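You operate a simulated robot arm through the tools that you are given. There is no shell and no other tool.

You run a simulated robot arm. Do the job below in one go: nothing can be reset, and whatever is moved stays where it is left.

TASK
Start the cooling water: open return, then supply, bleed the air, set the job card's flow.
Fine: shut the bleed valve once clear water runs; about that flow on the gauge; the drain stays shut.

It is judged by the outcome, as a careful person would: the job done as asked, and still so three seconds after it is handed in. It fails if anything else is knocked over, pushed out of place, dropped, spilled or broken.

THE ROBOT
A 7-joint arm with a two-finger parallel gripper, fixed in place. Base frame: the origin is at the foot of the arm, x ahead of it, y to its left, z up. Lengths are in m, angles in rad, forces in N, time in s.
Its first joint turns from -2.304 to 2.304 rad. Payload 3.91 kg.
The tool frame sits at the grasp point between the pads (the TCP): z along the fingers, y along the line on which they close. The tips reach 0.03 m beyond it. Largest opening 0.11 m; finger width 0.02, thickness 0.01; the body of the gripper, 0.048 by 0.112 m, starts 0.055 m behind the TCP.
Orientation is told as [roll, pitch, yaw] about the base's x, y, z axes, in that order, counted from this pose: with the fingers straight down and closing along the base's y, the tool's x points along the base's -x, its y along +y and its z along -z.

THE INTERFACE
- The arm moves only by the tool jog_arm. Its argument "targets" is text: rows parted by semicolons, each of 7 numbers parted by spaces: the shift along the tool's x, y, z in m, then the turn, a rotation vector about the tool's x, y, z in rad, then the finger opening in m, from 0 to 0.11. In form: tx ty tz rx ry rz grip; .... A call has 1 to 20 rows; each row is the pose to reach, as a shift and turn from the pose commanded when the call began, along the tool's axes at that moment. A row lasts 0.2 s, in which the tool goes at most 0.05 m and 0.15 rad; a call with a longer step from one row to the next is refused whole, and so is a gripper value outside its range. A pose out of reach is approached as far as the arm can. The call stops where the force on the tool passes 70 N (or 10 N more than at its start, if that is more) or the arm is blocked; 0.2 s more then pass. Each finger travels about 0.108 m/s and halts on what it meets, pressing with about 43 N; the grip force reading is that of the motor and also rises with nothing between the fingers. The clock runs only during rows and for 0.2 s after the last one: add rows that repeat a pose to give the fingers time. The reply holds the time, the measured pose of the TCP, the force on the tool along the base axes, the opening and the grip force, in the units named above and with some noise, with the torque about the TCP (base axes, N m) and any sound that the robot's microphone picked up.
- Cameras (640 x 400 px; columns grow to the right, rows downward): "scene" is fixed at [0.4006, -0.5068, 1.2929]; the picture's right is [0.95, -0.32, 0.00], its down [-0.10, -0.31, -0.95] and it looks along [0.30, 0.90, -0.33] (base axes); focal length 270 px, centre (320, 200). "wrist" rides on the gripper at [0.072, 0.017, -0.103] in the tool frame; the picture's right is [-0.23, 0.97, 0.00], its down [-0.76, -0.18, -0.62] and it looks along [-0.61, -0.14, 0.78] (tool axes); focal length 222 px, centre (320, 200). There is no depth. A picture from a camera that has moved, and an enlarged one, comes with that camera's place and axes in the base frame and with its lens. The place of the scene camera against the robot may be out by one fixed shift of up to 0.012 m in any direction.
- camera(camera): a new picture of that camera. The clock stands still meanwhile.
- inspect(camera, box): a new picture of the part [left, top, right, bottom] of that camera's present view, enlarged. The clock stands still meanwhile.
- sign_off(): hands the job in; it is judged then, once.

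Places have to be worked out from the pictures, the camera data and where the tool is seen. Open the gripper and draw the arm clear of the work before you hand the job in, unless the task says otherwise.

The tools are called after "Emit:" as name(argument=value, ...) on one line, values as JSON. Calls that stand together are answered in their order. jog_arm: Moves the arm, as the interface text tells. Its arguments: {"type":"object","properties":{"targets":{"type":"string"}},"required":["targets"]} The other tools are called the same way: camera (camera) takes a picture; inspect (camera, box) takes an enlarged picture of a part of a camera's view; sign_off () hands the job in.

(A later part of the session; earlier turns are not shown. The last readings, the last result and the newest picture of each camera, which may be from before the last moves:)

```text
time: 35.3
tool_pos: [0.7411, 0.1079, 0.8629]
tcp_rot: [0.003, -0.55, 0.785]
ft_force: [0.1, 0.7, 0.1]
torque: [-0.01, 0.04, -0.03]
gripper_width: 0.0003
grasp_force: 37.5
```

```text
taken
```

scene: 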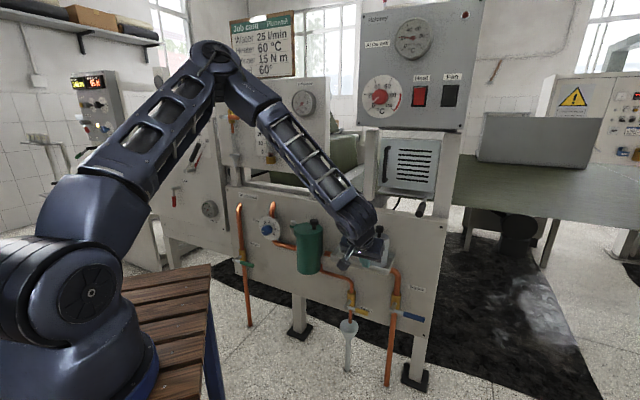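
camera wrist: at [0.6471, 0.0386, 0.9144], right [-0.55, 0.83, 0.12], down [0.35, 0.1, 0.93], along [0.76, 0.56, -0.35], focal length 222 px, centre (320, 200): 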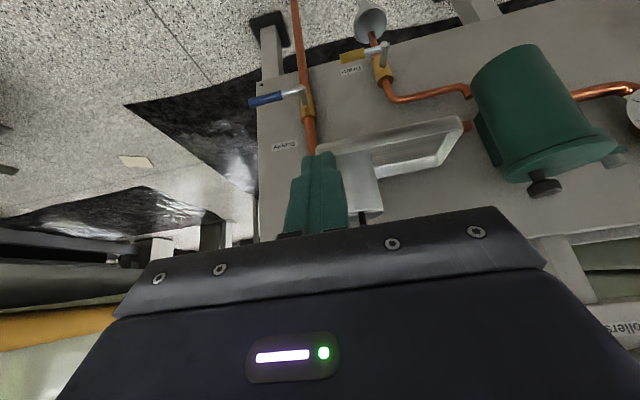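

The arm's elbow now stands up nicely in its own plane (before, it had swung sideways). I'll point the tool straight down here, then carry this posture back to the return valve while turning the fingers to close perpendicular to the panel.

Emit:
jog_arm(targets="0 0 0 0 0.14 0 0; 0 0 0 0 0.28 0 0; 0 0 0 0 0.42 0 0; 0 0 0 0 0.55 0 0; 0 0 0 0 0.55 0 0")

Emit:
jog_arm(targets="0 0.045 0 0 0 -0.1 0; 0 0.09 0 0 0 -0.2 0; 0 0.135 0 0 0 -0.3 0; 0 0.18 0 0 0 -0.4 0; 0 0.225 0 0 0 -0.5 0; 0 0.27 0 0 0 -0.6 0; 0 0.315 0 0 0 -0.7 0; 0 0.36 0 0 0 -0.8 0; 0 0.405 0 0 0 -0.9 0; 0 0.45 0 0 0 -1.0 0.01; 0 0.495 0 0 0 -1.1 0.02; 0 0.54 0 0 0 -1.2 0.03; 0 0.585 0 0 0 -1.3 0.04; 0 0.63 0 0 0 -1.4 0.05; 0 0.675 0 0 0 -1.5 0.06; 0 0.71 0 0 0 -1.571 0.06; 0 0.71 0 0 0 -1.571 0.06")

Emit:
camera(camera="scene")

Emit:
camera(camera="wrist")

```text
time: 36.5
tool_pos: [0.7416, 0.107, 0.865]
tcp_rot: [0.001, 0.0, 0.785]
ft_force: [-0.2, 0.5, 1.0]
torque: [-0.03, -0.01, 0.0]
gripper_width: 0.0003
grasp_force: 37.6
```

```text
time: 40.1
tool_pos: [0.2396, 0.61, 0.8657]
tcp_rot: [-0.001, -0.002, 2.356]
ft_force: [-0.8, -0.4, -0.6]
torque: [0.01, 0.01, 0.0]
gripper_width: 0.0601
grasp_force: 0.1
```

```text
taken
```

scene: 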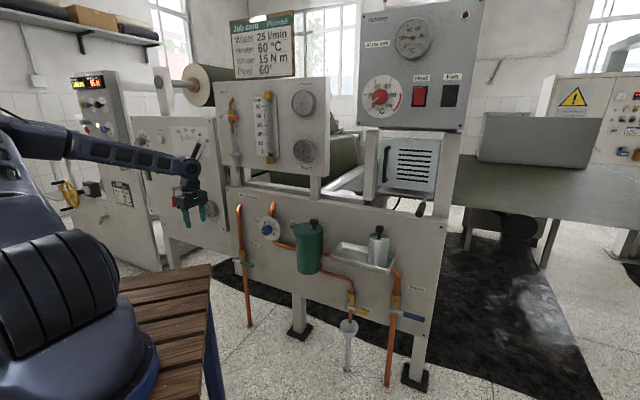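

```text
taken
camera wrist: at [0.2784, 0.5471, 0.9691], right [-0.85, -0.53, 0.0], down [-0.41, 0.66, 0.63], along [-0.33, 0.53, -0.78], focal length 222 px, centre (320, 200)
```

wrist: 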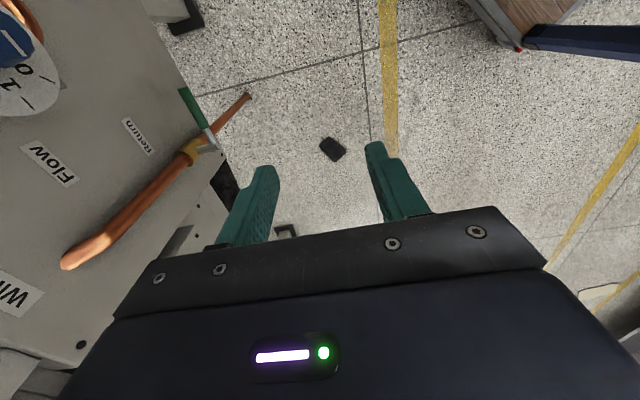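

The elbow has again swung out to the left when turning the tool counter-clockwise. I'll turn the tool the other way (by 180° clockwise) to bring the elbow back, and look.

Emit:
jog_arm(targets="0 0 0 0 0 0.143 0.06; 0 0 0 0 0 0.286 0.06; 0 0 0 0 0 0.429 0.06; 0 0 0 0 0 0.571 0.06; 0 0 0 0 0 0.714 0.06; 0 0 0 0 0 0.857 0.06; 0 0 0 0 0 1.0 0.06; 0 0 0 0 0 1.143 0.06; 0 0 0 0 0 1.286 0.06; 0 0 0 0 0 1.429 0.06; 0 0 0 0 0 1.571 0.06")

Emit:
jog_arm(targets="0 0 0 0 0 0.143 0.06; 0 0 0 0 0 0.286 0.06; 0 0 0 0 0 0.429 0.06; 0 0 0 0 0 0.571 0.06; 0 0 0 0 0 0.714 0.06; 0 0 0 0 0 0.857 0.06; 0 0 0 0 0 1.0 0.06; 0 0 0 0 0 1.143 0.06; 0 0 0 0 0 1.286 0.06; 0 0 0 0 0 1.429 0.06; 0 0 0 0 0 1.571 0.06")

Emit:
camera(camera="scene")

```text
time: 42.5
tool_pos: [0.24, 0.6103, 0.8653]
tcp_rot: [0.001, -0.003, 0.782]
ft_force: [-0.1, 0.6, 0.7]
torque: [-0.01, -0.01, 0.01]
gripper_width: 0.0598
grasp_force: 0.1
```

```text
time: 45.1
tool_pos: [0.266, 0.3783, 0.7368]
tcp_rot: [0.257, -0.052, -0.667]
ft_force: [-0.7, -1.9, 0.2]
torque: [0.07, 0.01, 0.0]
gripper_width: 0.06
grasp_force: 0.0
out of reach, approached as far as the arm can: row 2, 3, 4, 5, 6, 7, 8, 9, 10, 11
stopped in row 11: the arm was blocked; the commanded pose is now the measured one
```

```text
taken
```

scene: 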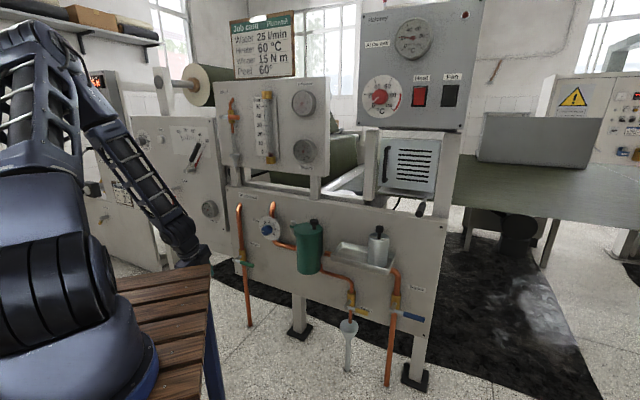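

That direction ran into a wrist joint limit and the arm drooped close to the bench (no force felt). I'll lift it straight up and outward into free space first.

Emit:
jog_arm(targets="0 0.01 -0.04 0 0 0 0.06; -0.02 0.025 -0.08 0 0 0 0.06; -0.04 0.04 -0.12 0 0 0 0.06; -0.06 0.055 -0.16 0 0 0 0.06; -0.08 0.07 -0.2 0 0 0 0.06; -0.095 0.082 -0.24 0 0 0 0.06; -0.112 0.095 -0.28 0 0 0 0.06; -0.1276 0.1093 -0.3268 0 0 0 0.06; -0.1276 0.1093 -0.3268 0 0 0 0.06")

Emit:
camera(camera="scene")

Emit:
camera(camera="wrist")

```text
refused: row 8 steps farther than a row can; nothing moved
```

```text
taken
```

scene: 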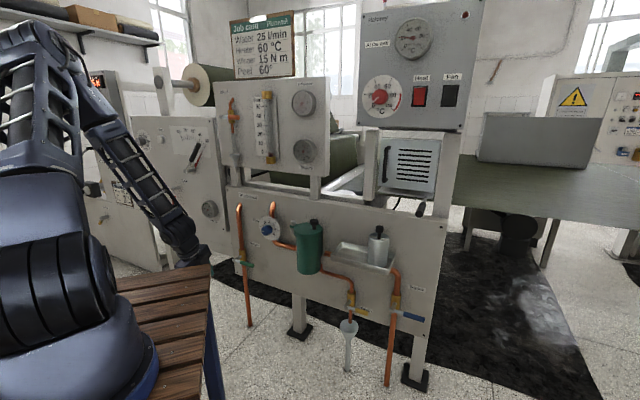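

```text
taken
camera wrist: at [0.198, 0.4185, 0.8365], right [0.75, 0.61, 0.26], down [0.37, -0.71, 0.6], along [0.55, -0.35, -0.76], focal length 222 px, centre (320, 200)
```

wrist: 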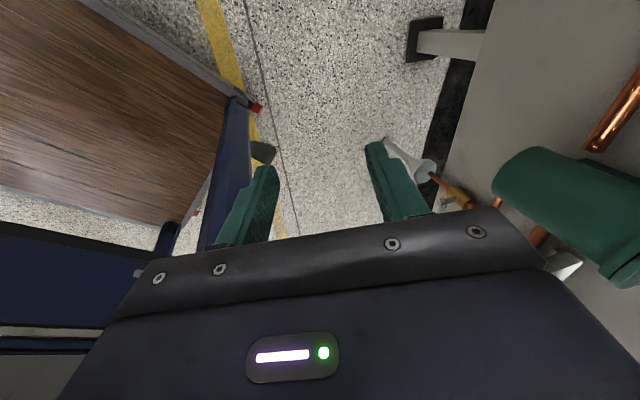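

Nothing moved (a step was too long). The gripper hangs just outside the bench edge, so I'll lift straight up with smaller steps.

Emit:
jog_arm(targets="0 0.01 -0.035 0 0 0 0.06; -0.015 0.025 -0.07 0 0 0 0.06; -0.03 0.037 -0.107 0 0 0 0.06; -0.046 0.049 -0.144 0 0 0 0.06; -0.062 0.061 -0.181 0 0 0 0.06; -0.078 0.073 -0.218 0 0 0 0.06; -0.094 0.085 -0.255 0 0 0 0.06; -0.11 0.097 -0.292 0 0 0 0.06; -0.1276 0.1093 -0.3268 0 0 0 0.06; -0.1276 0.1093 -0.3268 0 0 0 0.06")

Emit:
camera(camera="scene")

```text
time: 47.5
tool_pos: [0.4099, 0.3002, 1.0859]
tcp_rot: [0.257, -0.049, -0.78]
ft_force: [-0.2, -1.3, -0.1]
torque: [-0.02, -0.01, -0.04]
gripper_width: 0.0599
grasp_force: 0.0
out of reach, approached as far as the arm can: row 1, 2, 3, 4, 5
stopped in row 10: the arm was blocked; the commanded pose is now the measured one
```

```text
taken
```

scene: 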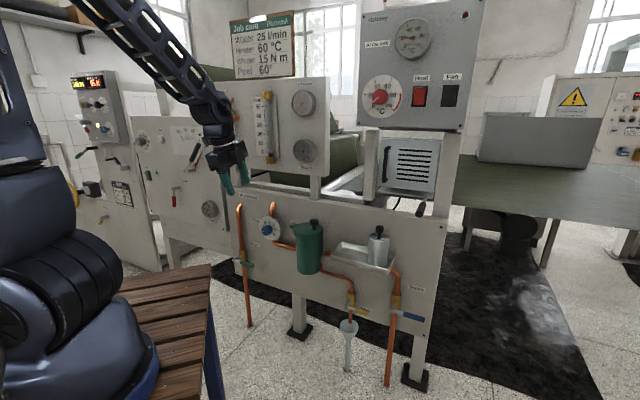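

The arm is now in free space. I'll level the tool (straight down, yaw 0) here, then return to the starting pose to regain the original, comfortable arm posture.

Emit:
jog_arm(targets="0 0 0 0.13 0 0 0.06; 0 0 0 0.257 0 0 0.06; 0 0 0 0.257 0 0 0.06")

Emit:
jog_arm(targets="0 0 0 0 0 -0.13 0.03; 0 0 0 0 0 -0.26 0; 0 0 0 0 0 -0.39 0; 0 0 0 0 0 -0.52 0; 0 0 0 0 0 -0.65 0; 0 0 0 0 0 -0.78 0; 0 0 0 0 0 -0.78 0")

Emit:
camera(camera="scene")

```text
time: 48.3
tool_pos: [0.4091, 0.3021, 1.086]
tcp_rot: [-0.001, -0.052, -0.776]
ft_force: [0.2, 0.0, 0.6]
torque: [-0.02, -0.03, 0.02]
gripper_width: 0.0599
grasp_force: 0.0
```

```text
time: 49.9
tool_pos: [0.4095, 0.3014, 1.0861]
tcp_rot: [-0.037, -0.036, 0.005]
ft_force: [0.9, 0.2, 0.1]
torque: [-0.01, -0.02, 0.0]
gripper_width: 0.0003
grasp_force: 38.1
```

```text
taken
```

scene: 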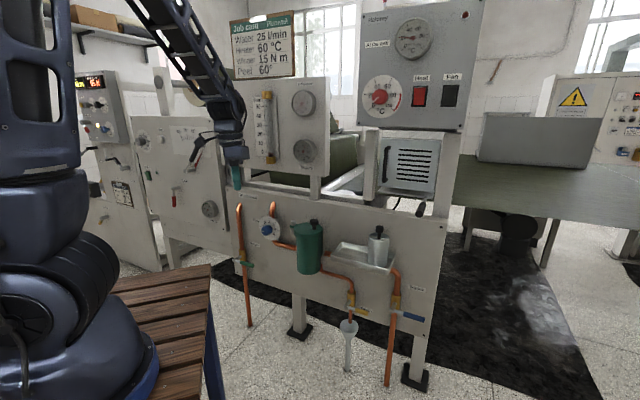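

Posture looks like the early good one. I'll level the residual tilt and travel to the return side with the tool down, turning it gradually to close perpendicular to the panel, then check the elbow.

Emit:
jog_arm(targets="0 0 0 -0.037 0.036 0 0")

Emit:
jog_arm(targets="0.0057 0.0222 0.0198 0 0 -0.1386 0; 0.0115 0.0445 0.0395 0 0 -0.2772 0; 0.0172 0.0667 0.0593 0 0 -0.4158 0; 0.0229 0.0889 0.0791 0 0 -0.5544 0; 0.0287 0.1112 0.0988 0 0 -0.6929 0; 0.0344 0.1334 0.1186 0 0 -0.8315 0; 0.0401 0.1556 0.1384 0 0 -0.9701 0; 0.0459 0.1779 0.1581 0 0 -1.1087 0; 0.0516 0.2001 0.1779 0 0 -1.2473 0; 0.0574 0.2224 0.1976 0 0 -1.3859 0.01; 0.0631 0.2446 0.2174 0 0 -1.5245 0.02; 0.0688 0.2668 0.2372 0 0 -1.6631 0.03; 0.0746 0.2891 0.2569 0 0 -1.8016 0.04; 0.0803 0.3113 0.2767 0 0 -1.9402 0.05; 0.086 0.3335 0.2965 0 0 -2.0788 0.06; 0.0918 0.3558 0.3162 0 0 -2.2174 0.06; 0.0975 0.378 0.336 0 0 -2.356 0.06; 0.0975 0.378 0.336 0 0 -2.356 0.06")

Emit:
camera(camera="scene")

Emit:
camera(camera="wrist")

```text
time: 50.3
tool_pos: [0.4096, 0.3014, 1.0851]
tcp_rot: [0.002, 0.0, 0.004]
ft_force: [-0.2, 0.1, -0.1]
torque: [0.03, -0.02, -0.01]
gripper_width: 0.0
grasp_force: 37.4
```

```text
time: 54.1
tool_pos: [0.3119, 0.6801, 0.7503]
tcp_rot: [-0.002, -0.001, 2.358]
ft_force: [-0.1, 0.7, -0.1]
torque: [0.02, -0.01, 0.02]
gripper_width: 0.0599
grasp_force: 0.1
```

```text
taken
```

scene: 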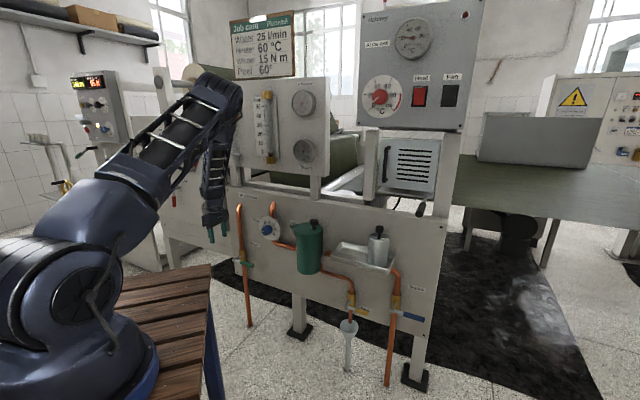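

```text
taken
camera wrist: at [0.3499, 0.6174, 0.8531], right [-0.85, -0.53, 0.0], down [-0.42, 0.66, 0.62], along [-0.33, 0.53, -0.78], focal length 222 px, centre (320, 200)
```

wrist: 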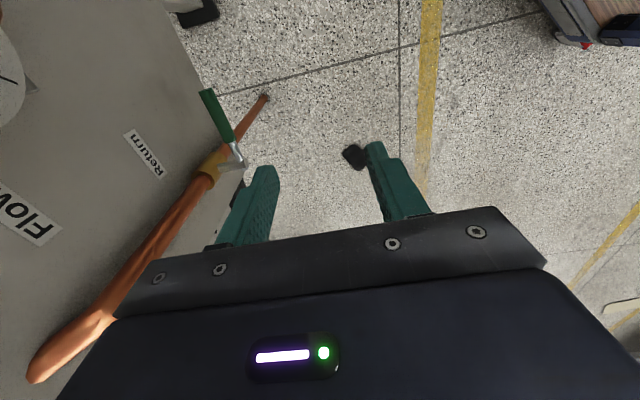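

Now the elbow stands up in a natural position. I'll move in above the handle and then descend onto it with open fingers.

Emit:
jog_arm(targets="0 -0.033 0.02 0 0 0 0.06; -0.001 -0.066 0.04 0 0 0 0.06; -0.001 -0.099 0.06 0 0 0 0.06; -0.001 -0.132 0.08 0 0 0 0.06; -0.0016 -0.1635 0.1 0 0 0 0.06; -0.0016 -0.1635 0.13 0 0 0 0.06; -0.0016 -0.1635 0.16 0 0 0 0.06; -0.0016 -0.1635 0.16 0 0 0 0.06")

Emit:
camera(camera="wrist")

Emit:
camera(camera="scene")

```text
time: 55.9
tool_pos: [0.426, 0.7962, 0.5895]
tcp_rot: [-0.003, 0.0, 2.359]
ft_force: [0.6, 0.3, 0.1]
torque: [-0.01, 0.0, 0.0]
gripper_width: 0.0599
grasp_force: 0.0
```

```text
taken
camera wrist: at [0.4648, 0.7338, 0.6928], right [-0.85, -0.53, 0.0], down [-0.41, 0.66, 0.62], along [-0.33, 0.53, -0.78], focal length 222 px, centre (320, 200)
```

wrist: 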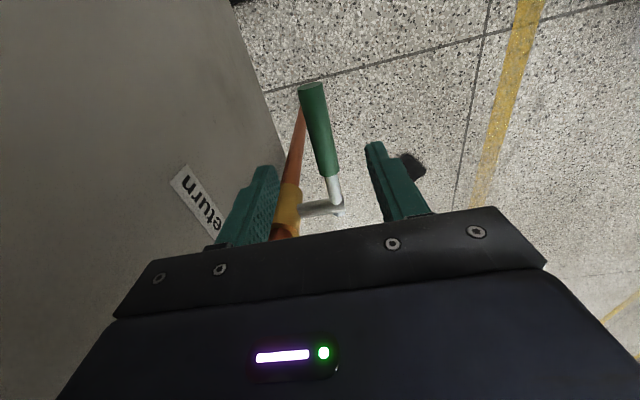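

```text
taken
```

scene: 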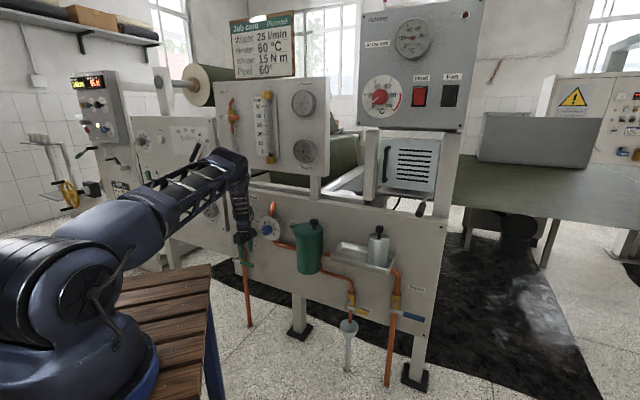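

Good, reachable now. Descending the last 9 cm so that the handle lies between the pads.

Emit:
jog_arm(targets="0 -0.001 0.03 0 0 0 0.06; 0 -0.001 0.06 0 0 0 0.06; 0 -0.001 0.0925 0 0 0 0.06; 0 -0.001 0.0925 0 0 0 0.06")

Emit:
camera(camera="wrist")

Emit:
inspect(camera="scene", box=[160, 140, 300, 290])

```text
time: 56.9
tool_pos: [0.4266, 0.7978, 0.4974]
tcp_rot: [-0.002, -0.001, 2.362]
ft_force: [-0.5, 0.3, 0.4]
torque: [0.01, 0.02, -0.01]
gripper_width: 0.0601
grasp_force: 0.0
```

```text
taken
camera wrist: at [0.4652, 0.7349, 0.601], right [-0.85, -0.53, 0.0], down [-0.42, 0.66, 0.62], along [-0.33, 0.53, -0.78], focal length 222 px, centre (320, 200)
```

wrist: 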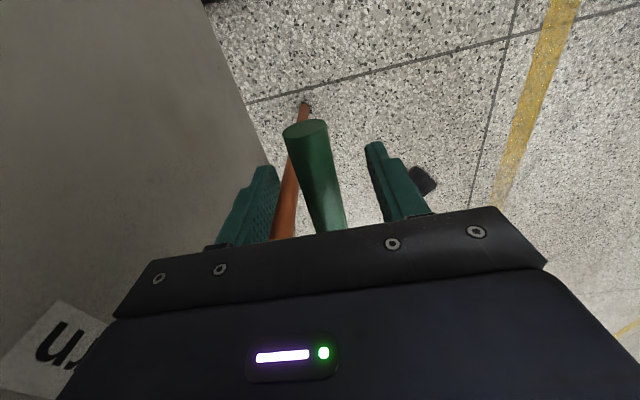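

```text
2.67 times, centred on (230, 215) of scene
camera zoom: at [0.4006, -0.5068, 1.2929], right [0.95, -0.32, 0.0], down [-0.1, -0.31, -0.95], along [0.3, 0.9, -0.33], focal length 719 px, centre (560, 160)
```

zoom: 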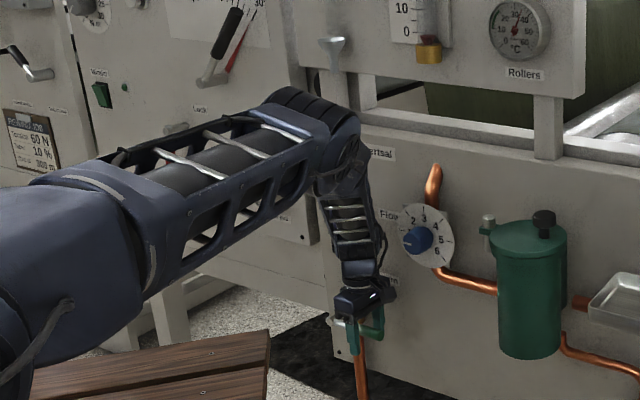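

The handle is between the pads. Closing the gripper on it.

Emit:
jog_arm(targets="0 0 0 0 0 0 0.045; 0 0 0 0 0 0 0.03; 0 0 0 0 0 0 0.015; 0 0 0 0 0 0 0.005; 0 0 0 0 0 0 0.005")

Emit:
camera(camera="wrist")

```text
time: 58.1
tool_pos: [0.425, 0.7981, 0.4992]
tcp_rot: [0.001, -0.002, 2.358]
ft_force: [-8.7, -14.2, 6.2]
torque: [-0.04, -0.02, -0.17]
gripper_width: 0.0205
grasp_force: 44.3
```

```text
taken
camera wrist: at [0.4647, 0.7345, 0.601], right [-0.85, -0.53, 0.0], down [-0.41, 0.66, 0.62], along [-0.33, 0.53, -0.78], focal length 222 px, centre (320, 200)
```

wrist: 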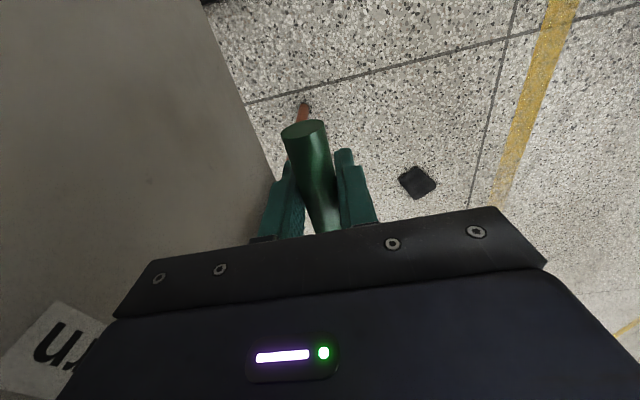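

Handle gripped (2.05 cm). I'll lift along the arc by about 12° as a test of direction.

Emit:
jog_arm(targets="-0.0003 0.001 -0.008 0 0 0 0.005; -0.0014 0.002 -0.0156 0 0 0 0.005; -0.002 0.002 -0.0187 0 0 0 0.005; -0.002 0.002 -0.0187 0 0 0 0.005")

Emit:
inspect(camera="scene", box=[200, 200, 300, 290])

Emit:
camera(camera="wrist")

```text
time: 59.1
tool_pos: [0.425, 0.7968, 0.5166]
tcp_rot: [-0.002, -0.001, 2.358]
ft_force: [13.3, 6.3, -15.0]
torque: [-0.94, -0.91, -0.07]
gripper_width: 0.0207
grasp_force: 45.2
```

```text
4.44 times, centred on (250, 245) of scene
camera zoom: at [0.4006, -0.5068, 1.2929], right [0.95, -0.32, 0.0], down [-0.1, -0.31, -0.95], along [0.3, 0.9, -0.33], focal length 1198 px, centre (631, 0)
```

zoom: 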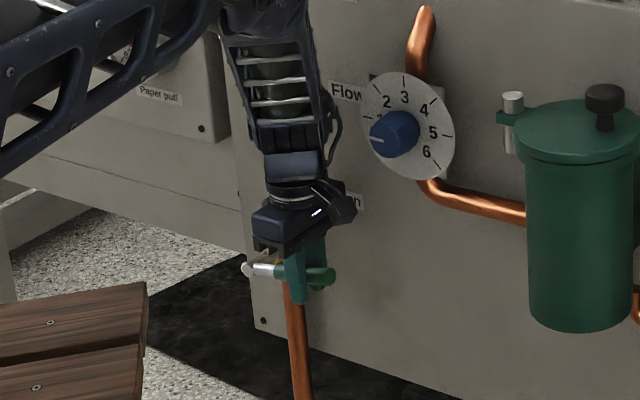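

```text
taken
camera wrist: at [0.4641, 0.7347, 0.6192], right [-0.85, -0.53, 0.0], down [-0.42, 0.66, 0.62], along [-0.33, 0.53, -0.78], focal length 222 px, centre (320, 200)
```

wrist: 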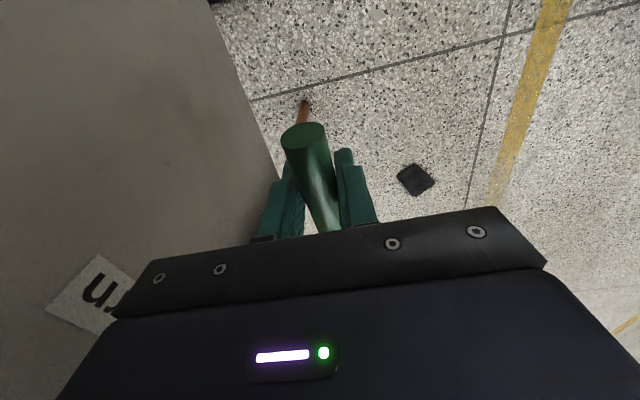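

The lever moves up (it is now level in the scene picture, about 15 N). Continuing the arc to about 52°.

Emit:
jog_arm(targets="-0.0022 -0.0005 0.0 0 0 0 0.005; -0.0022 -0.001 -0.0075 0 0 0 0.005; -0.0046 -0.001 -0.015 0 0 0 0.005; -0.0079 -0.001 -0.0222 0 0 0 0.005; -0.0117 -0.001 -0.029 0 0 0 0.005; -0.0162 -0.001 -0.0355 0 0 0 0.005; -0.0211 -0.001 -0.0415 0 0 0 0.005; -0.0265 -0.001 -0.047 0 0 0 0.005; -0.0326 -0.001 -0.0522 0 0 0 0.005; -0.0326 -0.001 -0.0522 0 0 0 0.005")

Emit:
inspect(camera="scene", box=[200, 200, 300, 290])

Emit:
camera(camera="wrist")

```text
time: 61.3
tool_pos: [0.4004, 0.8226, 0.5697]
tcp_rot: [-0.003, -0.003, 2.359]
ft_force: [11.3, 12.0, 2.4]
torque: [0.01, 0.19, 0.36]
gripper_width: 0.0206
grasp_force: 45.4
```

```text
4.44 times, centred on (250, 245) of scene
camera zoom: at [0.4006, -0.5068, 1.2929], right [0.95, -0.32, 0.0], down [-0.1, -0.31, -0.95], along [0.3, 0.9, -0.33], focal length 1198 px, centre (631, 0)
```

zoom: 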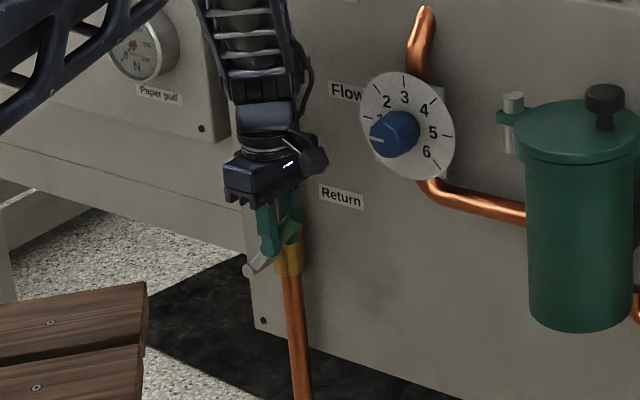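

```text
taken
camera wrist: at [0.439, 0.7597, 0.6729], right [-0.85, -0.53, 0.0], down [-0.41, 0.66, 0.63], along [-0.33, 0.53, -0.78], focal length 222 px, centre (320, 200)
```

wrist: 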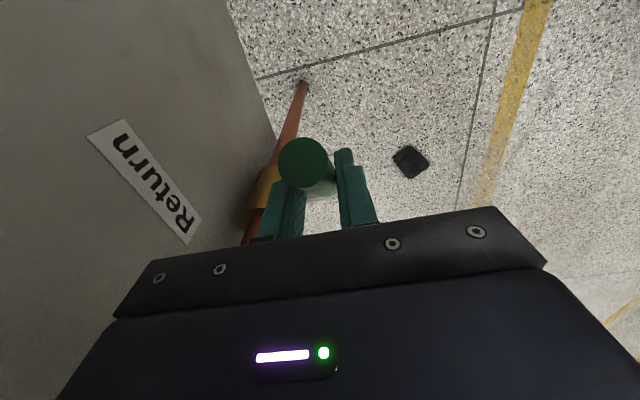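

Lever is at about 52°. To finish without the gripper body meeting the pipe, I'll release, lift off, step right and outward, and then push the handle end leftwards with the inner finger only.

Emit:
jog_arm(targets="0 0 0 0 0 0 0.035; 0 0 0 0 0 0 0.05; 0 0 0 0 0 0 0.05; 0 0 -0.035 0 0 0 0.05; 0 0 -0.07 0 0 0 0.05; 0 0 -0.11 0 0 0 0.05; 0.027 0.015 -0.11 0 0 0 0.05; 0.0535 0.029 -0.11 0 0 0 0.05; 0.0535 0.029 -0.07 0 0 0 0.05; 0.0535 0.029 -0.03 0 0 0 0.05; 0.0535 0.029 -0.03 0 0 0 0.05")

Emit:
camera(camera="wrist")

Emit:
inspect(camera="scene", box=[200, 200, 300, 290])

```text
time: 63.7
tool_pos: [0.4199, 0.7625, 0.5967]
tcp_rot: [-0.001, 0.0, 2.36]
ft_force: [-0.1, -0.5, -0.1]
torque: [0.01, 0.02, -0.01]
gripper_width: 0.0502
grasp_force: 0.0
```

```text
taken
camera wrist: at [0.4575, 0.7004, 0.7005], right [-0.85, -0.53, 0.0], down [-0.42, 0.66, 0.62], along [-0.33, 0.53, -0.78], focal length 222 px, centre (320, 200)
```

wrist: 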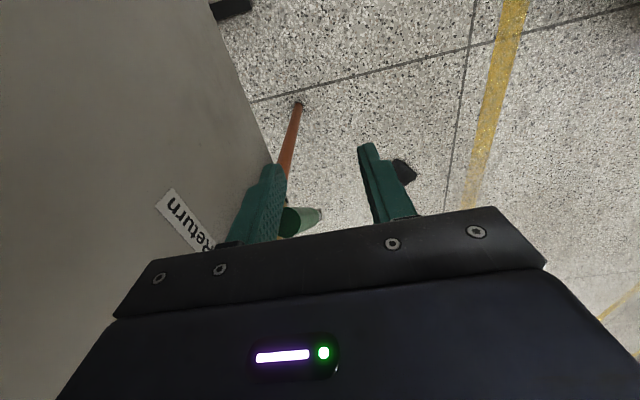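

```text
4.44 times, centred on (250, 245) of scene
camera zoom: at [0.4006, -0.5068, 1.2929], right [0.95, -0.32, 0.0], down [-0.1, -0.31, -0.95], along [0.3, 0.9, -0.33], focal length 1198 px, centre (631, 0)
```

zoom: 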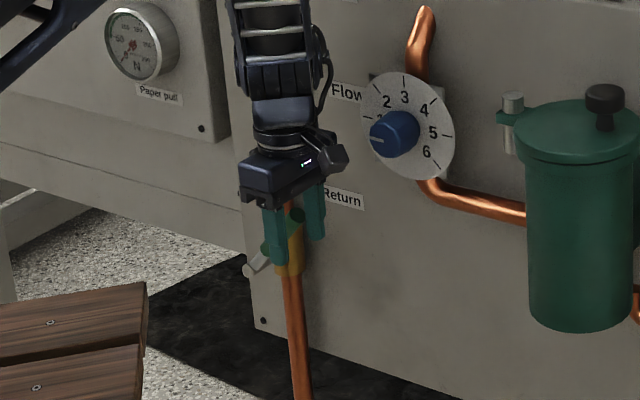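

The inner finger is in line with the handle end (w≈0.085). Pushing left along the panel until the lever is vertical.

Emit:
jog_arm(targets="-0.012 0 0 0 0 0 0.05; -0.024 0 0 0 0 0 0.05; -0.036 0 0 0 0 0 0.05; -0.048 0 0 0 0 0 0.05; -0.058 0 0 0 0 0 0.05; -0.068 0 0 0 0 0 0.05; -0.076 0 0 0 0 0 0.05; -0.083 0 0 0 0 0 0.05; -0.089 0 0 0 0 0 0.05; -0.094 0 0 0 0 0 0.05; -0.094 0 0 0 0 0 0.05")

Emit:
camera(camera="wrist")

Emit:
inspect(camera="scene", box=[200, 200, 300, 290])

```text
time: 66.1
tool_pos: [0.3617, 0.8261, 0.5977]
tcp_rot: [-0.001, 0.009, 2.353]
ft_force: [4.5, -2.8, 0.4]
torque: [0.1, 0.13, -0.18]
gripper_width: 0.0504
grasp_force: 0.1
stopped in row 11: the force on the tool passed its limit at 72 N (the readings are from after the stop); the commanded pose is now the measured one
```

```text
taken
camera wrist: at [0.398, 0.7635, 0.7016], right [-0.85, -0.53, 0.0], down [-0.41, 0.67, 0.62], along [-0.32, 0.53, -0.79], focal length 222 px, centre (320, 200)
```

wrist: 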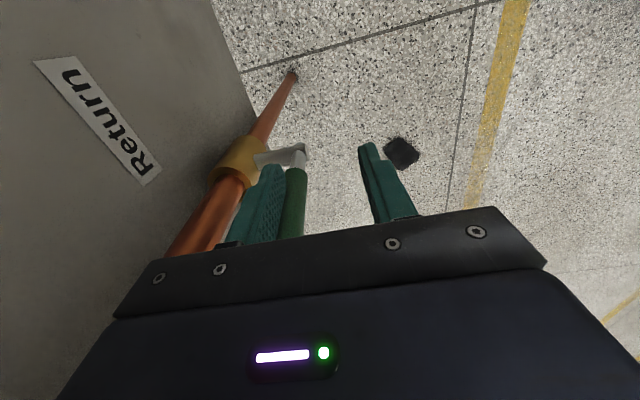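

```text
4.44 times, centred on (250, 245) of scene
camera zoom: at [0.4006, -0.5068, 1.2929], right [0.95, -0.32, 0.0], down [-0.1, -0.31, -0.95], along [0.3, 0.9, -0.33], focal length 1198 px, centre (631, 0)
```

zoom: 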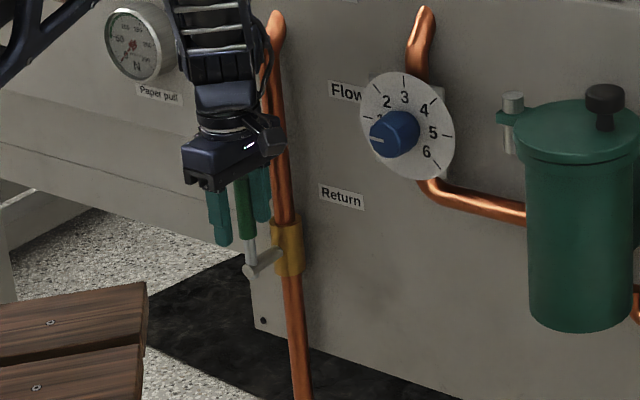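

The return lever is vertical, in line with its pipe, against its stop – open. I'll back away from it and carry the gripper along the panel to the supply side at 0.36 m standoff.

Emit:
jog_arm(targets="0.02 0 0 0 0 0 0.05; 0.04 0 0 0 0 0 0.05; 0.04 0.04 0 0 0 0 0.05; 0.04 0.085 0 0 0 0 0.05; 0.04 0.13 0 0 0 0 0.05; 0.04 0.165 -0.03 0 0 0 0.06; 0.04 0.2 -0.06 0 0 0 0.06; 0.04 0.23 -0.1 0 0 0 0.06; 0.04 0.25 -0.14 0 0 0 0.06; 0.04 0.25 -0.16 0 0 0 0.06")

Emit:
inspect(camera="scene", box=[200, 200, 300, 290])

Emit:
camera(camera="scene")

```text
time: 68.3
tool_pos: [0.2087, 0.6212, 0.7577]
tcp_rot: [0.001, 0.006, 2.353]
ft_force: [0.0, -0.5, 0.6]
torque: [0.05, -0.02, 0.02]
gripper_width: 0.0601
grasp_force: 0.0
```

```text
4.44 times, centred on (250, 245) of scene
camera zoom: at [0.4006, -0.5068, 1.2929], right [0.95, -0.32, 0.0], down [-0.1, -0.31, -0.95], along [0.3, 0.9, -0.33], focal length 1198 px, centre (631, 0)
```

zoom: 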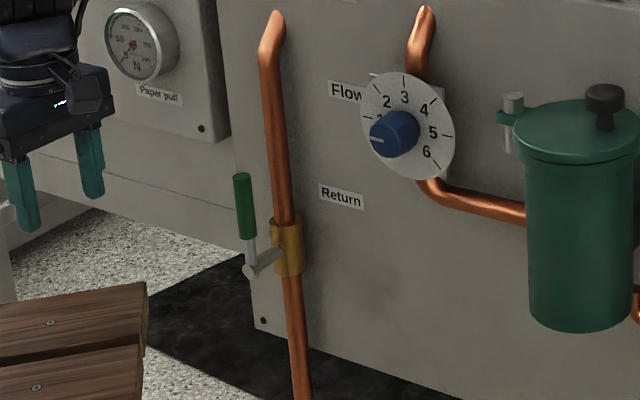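

```text
taken
```

scene: 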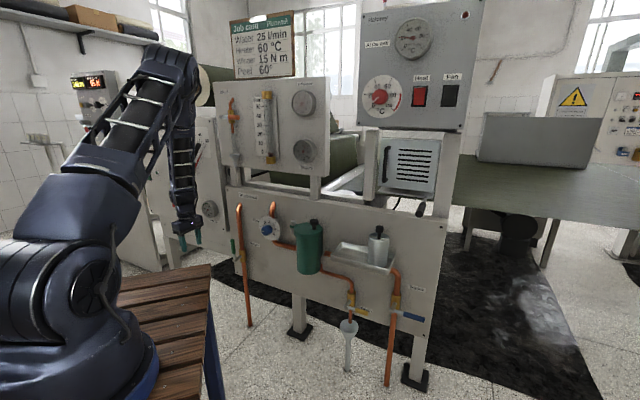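

The return lever is clearly upright. Now along the panel to the supply side, same orientation.

Emit:
jog_arm(targets="0.045 0 -0.01 0 0 0 0.06; 0.09 0 -0.02 0 0 0 0.06; 0.135 0 -0.03 0 0 0 0.06; 0.18 0 -0.04 0 0 0 0.06; 0.225 0 -0.04 0 0 0 0.06; 0.27 0 -0.04 0 0 0 0.06; 0.315 0 -0.04 0 0 0 0.06; 0.36 0 -0.04 0 0 0 0.06; 0.405 0 -0.04 0 0 0 0.06; 0.45 0 -0.04 0 0 0 0.06; 0.495 0 -0.04 0 0 0 0.06; 0.54 0 -0.04 0 0 0 0.06; 0.585 0 -0.04 0 0 0 0.06; 0.63 0 -0.04 0 0 0 0.06; 0.675 0 -0.04 0 0 0 0.06; 0.72 0 -0.04 0 0 0 0.06; 0.76 0 -0.04 0 0 0 0.06; 0.80 0 -0.04 0 0 0 0.06")

Emit:
camera(camera="scene")

Emit:
camera(camera="wrist")

```text
time: 72.1
tool_pos: [0.7731, 0.0548, 0.804]
tcp_rot: [0.001, 0.008, 2.355]
ft_force: [-0.1, 0.8, 0.3]
torque: [-0.03, 0.02, 0.02]
gripper_width: 0.06
grasp_force: 0.0
```

```text
taken
```

scene: 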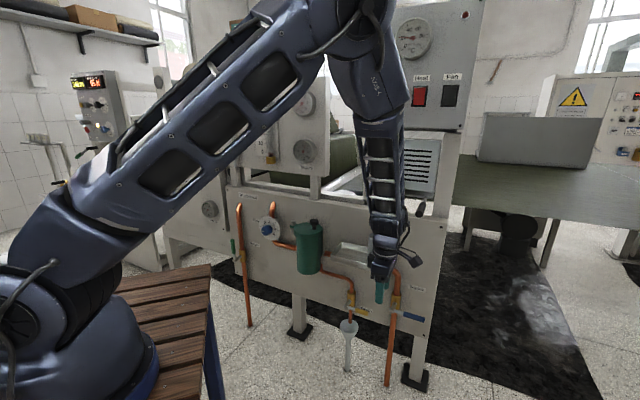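

```text
taken
camera wrist: at [0.8113, -0.0069, 0.9074], right [-0.85, -0.53, 0.0], down [-0.42, 0.67, 0.62], along [-0.32, 0.53, -0.79], focal length 222 px, centre (320, 200)
```

wrist: 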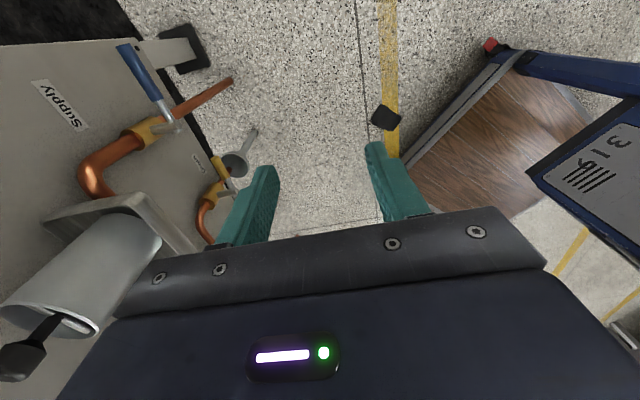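

The supply lever is in view: I place its stem near u≈0.50 and the handle tip near u≈0.625. I'll approach a point above the handle in steps, watching the reach.

Emit:
jog_arm(targets="0.0144 -0.033 0.0208 0 0 0 0.06; 0.0288 -0.066 0.0416 0 0 0 0.06; 0.0432 -0.099 0.0624 0 0 0 0.06; 0.0576 -0.132 0.0832 0 0 0 0.06; 0.072 -0.165 0.104 0 0 0 0.06; 0.072 -0.165 0.104 0 0 0 0.06")

Emit:
camera(camera="wrist")

Emit:
camera(camera="scene")

```text
time: 73.5
tool_pos: [0.9402, 0.1202, 0.7014]
tcp_rot: [-0.002, 0.007, 2.354]
ft_force: [-0.3, 1.1, 0.4]
torque: [-0.04, 0.01, 0.02]
gripper_width: 0.0602
grasp_force: 0.0
```

```text
taken
camera wrist: at [0.9788, 0.0571, 0.8045], right [-0.85, -0.53, 0.0], down [-0.41, 0.67, 0.62], along [-0.32, 0.53, -0.79], focal length 222 px, centre (320, 200)
```

wrist: 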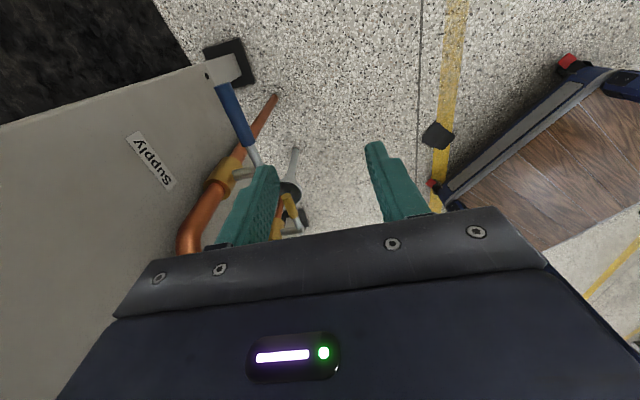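

```text
taken
```

scene: 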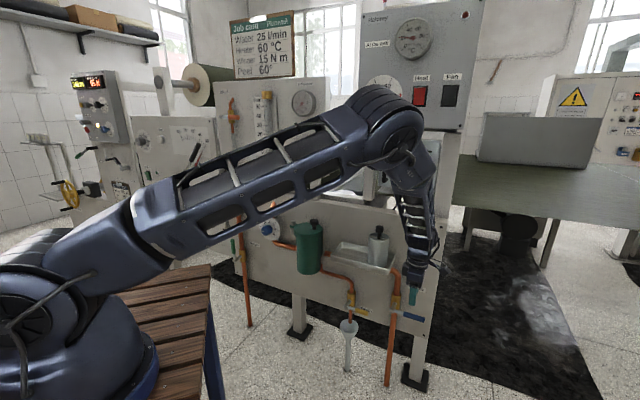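

The arm has plenty of reach in this posture. Refined: supply stem u≈0.493, handle tip u≈0.615, w≈0.086. I'll move above the handle and then down onto it.

Emit:
jog_arm(targets="0.001 -0.035 0.02 0 0 0 0.06; 0.001 -0.07 0.04 0 0 0 0.06; 0.002 -0.1 0.065 0 0 0 0.06; 0.002 -0.1146 0.1 0 0 0 0.06; 0.002 -0.1146 0.1 0 0 0 0.06")

Emit:
camera(camera="wrist")

Emit:
camera(camera="scene")

```text
time: 74.7
tool_pos: [1.0254, 0.1992, 0.6019]
tcp_rot: [0.0, 0.007, 2.353]
ft_force: [0.9, 0.0, 0.7]
torque: [-0.02, 0.0, -0.01]
gripper_width: 0.06
grasp_force: 0.1
```

```text
taken
camera wrist: at [1.0633, 0.1361, 0.7049], right [-0.85, -0.53, 0.0], down [-0.41, 0.67, 0.62], along [-0.32, 0.53, -0.79], focal length 222 px, centre (320, 200)
```

wrist: 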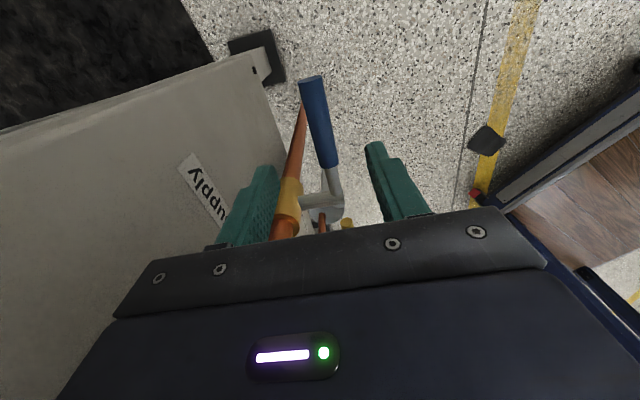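

```text
taken
```

scene: 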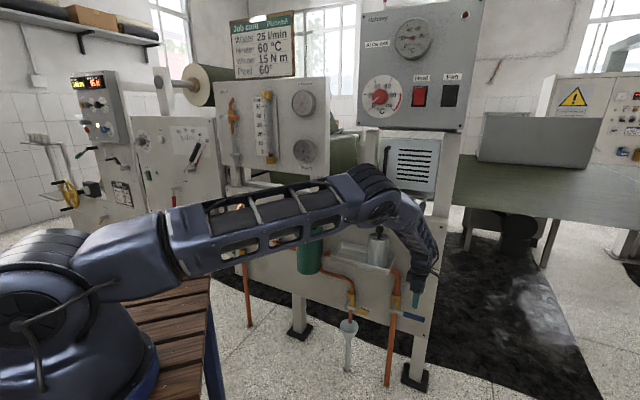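

Geometry matches the return valve view. Descending onto the handle and gripping it.

Emit:
jog_arm(targets="-0.001 0.001 0.035 0 0 0 0.06; -0.002 0.001 0.07 0 0 0 0.06; -0.002 0.001 0.105 0 0 0 0.06; -0.002 0.001 0.105 0 0 0 0.06")

Emit:
camera(camera="wrist")

```text
time: 75.7
tool_pos: [1.0244, 0.1982, 0.4948]
tcp_rot: [-0.003, 0.008, 2.353]
ft_force: [-0.4, -0.5, 0.8]
torque: [-0.01, 0.01, 0.02]
gripper_width: 0.06
grasp_force: 0.1
```

```text
taken
camera wrist: at [1.0617, 0.1363, 0.5985], right [-0.85, -0.53, 0.0], down [-0.41, 0.67, 0.62], along [-0.32, 0.53, -0.79], focal length 222 px, centre (320, 200)
```

wrist: 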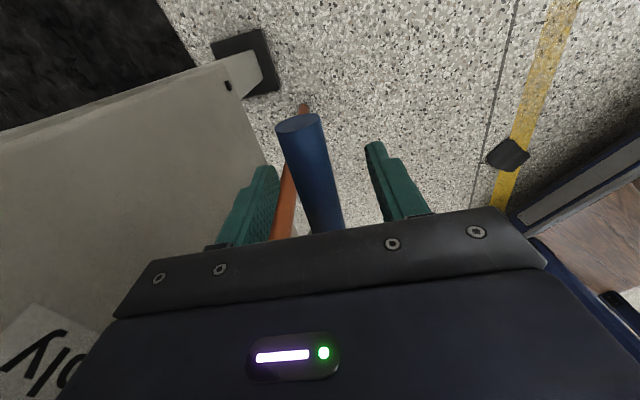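

Handle is between the pads; closing.

Emit:
jog_arm(targets="0 -0.001 0 0 0 0 0.045; 0 -0.002 0 0 0 0 0.03; 0 -0.002 0 0 0 0 0.015; 0 -0.002 0 0 0 0 0.005; 0 -0.002 0 0 0 0 0.005")

```text
time: 76.9
tool_pos: [1.0236, 0.1992, 0.4949]
tcp_rot: [0.0, 0.008, 2.355]
ft_force: [-22.3, -14.4, 4.1]
torque: [0.18, 0.0, 0.21]
gripper_width: 0.0207
grasp_force: 44.8
```

Gripped. Lifting along the arc (radius about 0.09) to about 52° in small steps.

Emit:
jog_arm(targets="-0.0003 0.0015 -0.008 0 0 0 0.005; -0.0014 0.002 -0.0156 0 0 0 0.005; -0.002 0.002 -0.0187 0 0 0 0.005; -0.0042 0.002 -0.0262 0 0 0 0.005; -0.0066 0.002 -0.0337 0 0 0 0.005; -0.0099 0.002 -0.0409 0 0 0 0.005; -0.0137 0.002 -0.0477 0 0 0 0.005; -0.0182 0.002 -0.0542 0 0 0 0.005; -0.0231 0.002 -0.0602 0 0 0 0.005; -0.0285 0.002 -0.0657 0 0 0 0.005; -0.0346 0.002 -0.0709 0 0 0 0.005; -0.0346 0.002 -0.0709 0 0 0 0.005")

Emit:
inspect(camera="scene", box=[340, 240, 460, 340])

Emit:
camera(camera="wrist")

Emit:
inspect(camera="scene", box=[205, 70, 345, 190])

```text
time: 79.5
tool_pos: [0.9996, 0.2241, 0.5654]
tcp_rot: [-0.001, 0.007, 2.353]
ft_force: [25.1, 1.1, -8.0]
torque: [-1.08, -0.86, 0.32]
gripper_width: 0.0207
grasp_force: 45.4
```

```text
4.00 times, centred on (400, 290) of scene
camera zoom: at [0.4006, -0.5068, 1.2929], right [0.95, -0.32, 0.0], down [-0.1, -0.31, -0.95], along [0.3, 0.9, -0.33], focal length 1078 px, centre (0, -160)
```

zoom: 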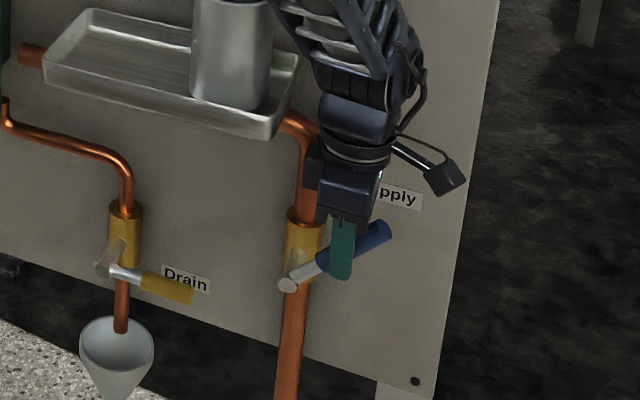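

```text
taken
camera wrist: at [1.0372, 0.1616, 0.6698], right [-0.85, -0.53, 0.0], down [-0.42, 0.67, 0.62], along [-0.32, 0.53, -0.79], focal length 222 px, centre (320, 200)
```

wrist: 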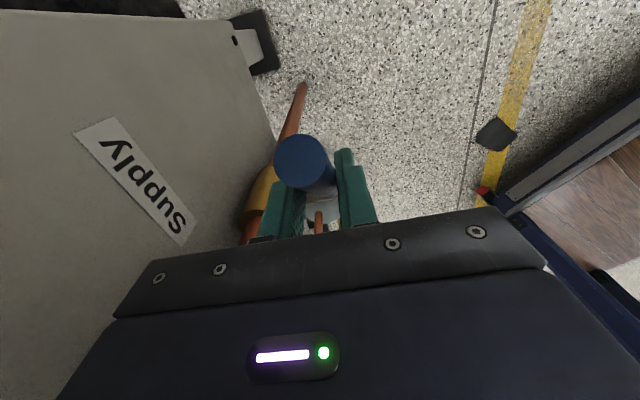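

```text
3.33 times, centred on (275, 130) of scene
camera zoom: at [0.4006, -0.5068, 1.2929], right [0.95, -0.32, 0.0], down [-0.1, -0.31, -0.95], along [0.3, 0.9, -0.33], focal length 899 px, centre (470, 433)
```

zoom: 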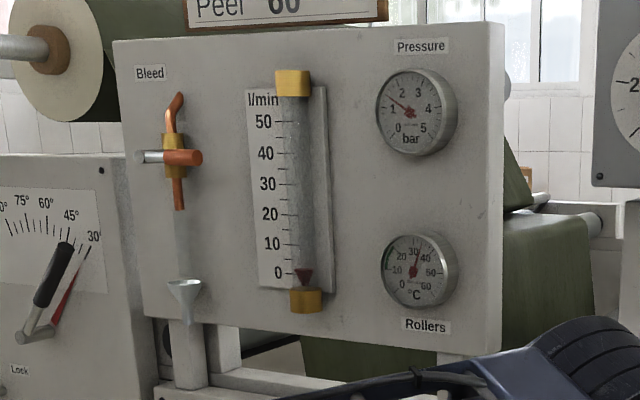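

Pressure gauge is rising (about 1.4 bar), so supply is opening. The tray's right end would be in the way of an upright wrist, so while still holding the handle I'll lean the tool (wrist to the right) by 0.7 rad about the pad axis before continuing the arc.

Emit:
jog_arm(targets="0 -0.001 0 0 -0.14 0 0.005; 0 -0.0015 0 0 -0.28 0 0.005; 0 -0.0015 0 0 -0.42 0 0.005; 0 -0.0015 0 0 -0.56 0 0.005; 0 -0.0015 0 0 -0.7 0 0.005; 0 -0.0015 0 0 -0.7 0 0.005")

Emit:
inspect(camera="scene", box=[340, 240, 460, 340])

Emit:
camera(camera="scene")

```text
time: 80.9
tool_pos: [0.9991, 0.2248, 0.5648]
tcp_rot: [0.0, -0.694, 2.353]
ft_force: [-1.6, -26.5, -10.3]
torque: [-1.39, -0.62, 0.4]
gripper_width: 0.0208
grasp_force: 44.7
```

```text
4.00 times, centred on (400, 290) of scene
camera zoom: at [0.4006, -0.5068, 1.2929], right [0.95, -0.32, 0.0], down [-0.1, -0.31, -0.95], along [0.3, 0.9, -0.33], focal length 1078 px, centre (0, -160)
```

zoom: 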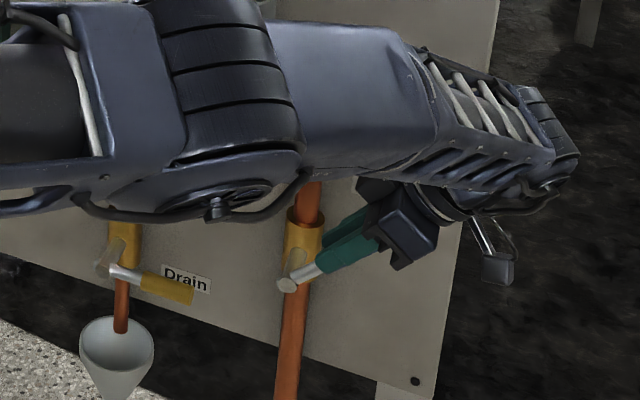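

```text
taken
```

scene: 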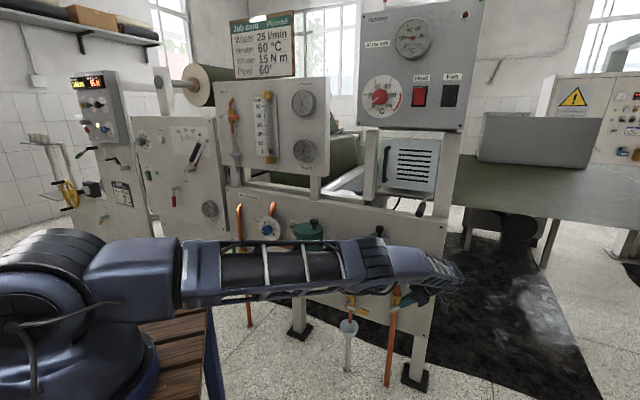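

The arm leaned over as commanded and still holds the handle; the elbow is well away from the tray. Continuing the arc to upright.

Emit:
jog_arm(targets="-0.0062 0.0005 0.0006 0 0 0 0.005; -0.0125 0.001 0.0013 0 0 0 0.005; -0.0186 0.001 0.0028 0 0 0 0.005; -0.0247 0.001 0.0044 0 0 0 0.005; -0.0305 0.001 0.0067 0 0 0 0.005; -0.0363 0.001 0.0091 0 0 0 0.005; -0.0418 0.001 0.0122 0 0 0 0.005; -0.0472 0.001 0.0154 0 0 0 0.005; -0.0512 0.001 0.0182 0 0 0 0.005; -0.0547 0.001 0.0211 0 0 0 0.005; -0.0571 0.001 0.0231 0 0 0 0.005; -0.0571 0.001 0.0231 0 0 0 0.005")

Emit:
camera(camera="wrist")

Emit:
inspect(camera="scene", box=[340, 240, 460, 340])

Emit:
inspect(camera="scene", box=[205, 70, 345, 190])

```text
time: 82.5
tool_pos: [0.9763, 0.2488, 0.5894]
tcp_rot: [-0.01, -0.687, 2.353]
ft_force: [5.2, -4.2, 7.7]
torque: [-0.22, -0.14, 0.02]
gripper_width: 0.0047
grasp_force: 0.0
stopped in row 7: the force on the tool passed its limit at 74 N (the readings are from after the stop); the commanded pose is now the measured one
```

```text
taken
camera wrist: at [1.0494, 0.1505, 0.6223], right [-0.82, -0.56, 0.14], down [-0.01, 0.26, 0.97], along [-0.57, 0.79, -0.22], focal length 222 px, centre (320, 200)
```

wrist: 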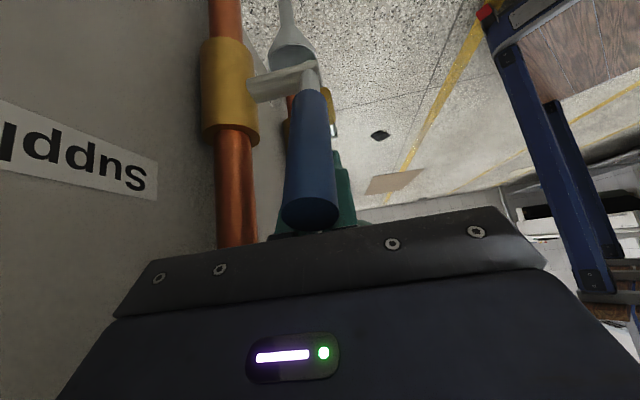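

```text
4.00 times, centred on (400, 290) of scene
camera zoom: at [0.4006, -0.5068, 1.2929], right [0.95, -0.32, 0.0], down [-0.1, -0.31, -0.95], along [0.3, 0.9, -0.33], focal length 1078 px, centre (0, -160)
```

zoom: 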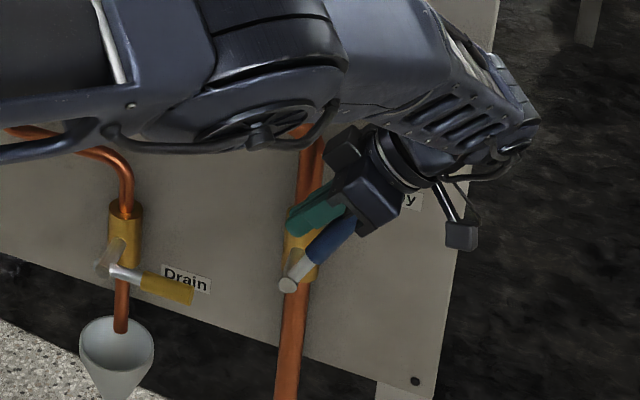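

```text
3.33 times, centred on (275, 130) of scene
camera zoom: at [0.4006, -0.5068, 1.2929], right [0.95, -0.32, 0.0], down [-0.1, -0.31, -0.95], along [0.3, 0.9, -0.33], focal length 899 px, centre (470, 433)
```

zoom: 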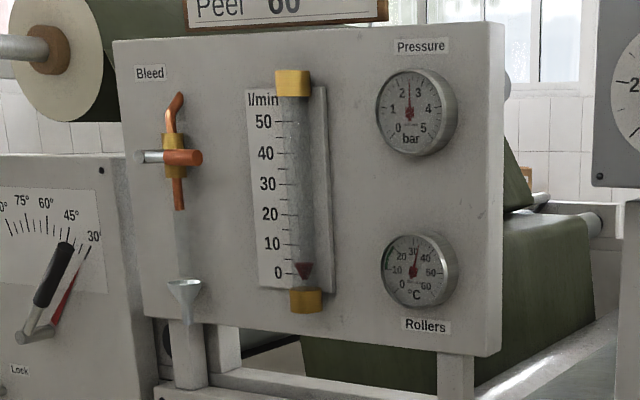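

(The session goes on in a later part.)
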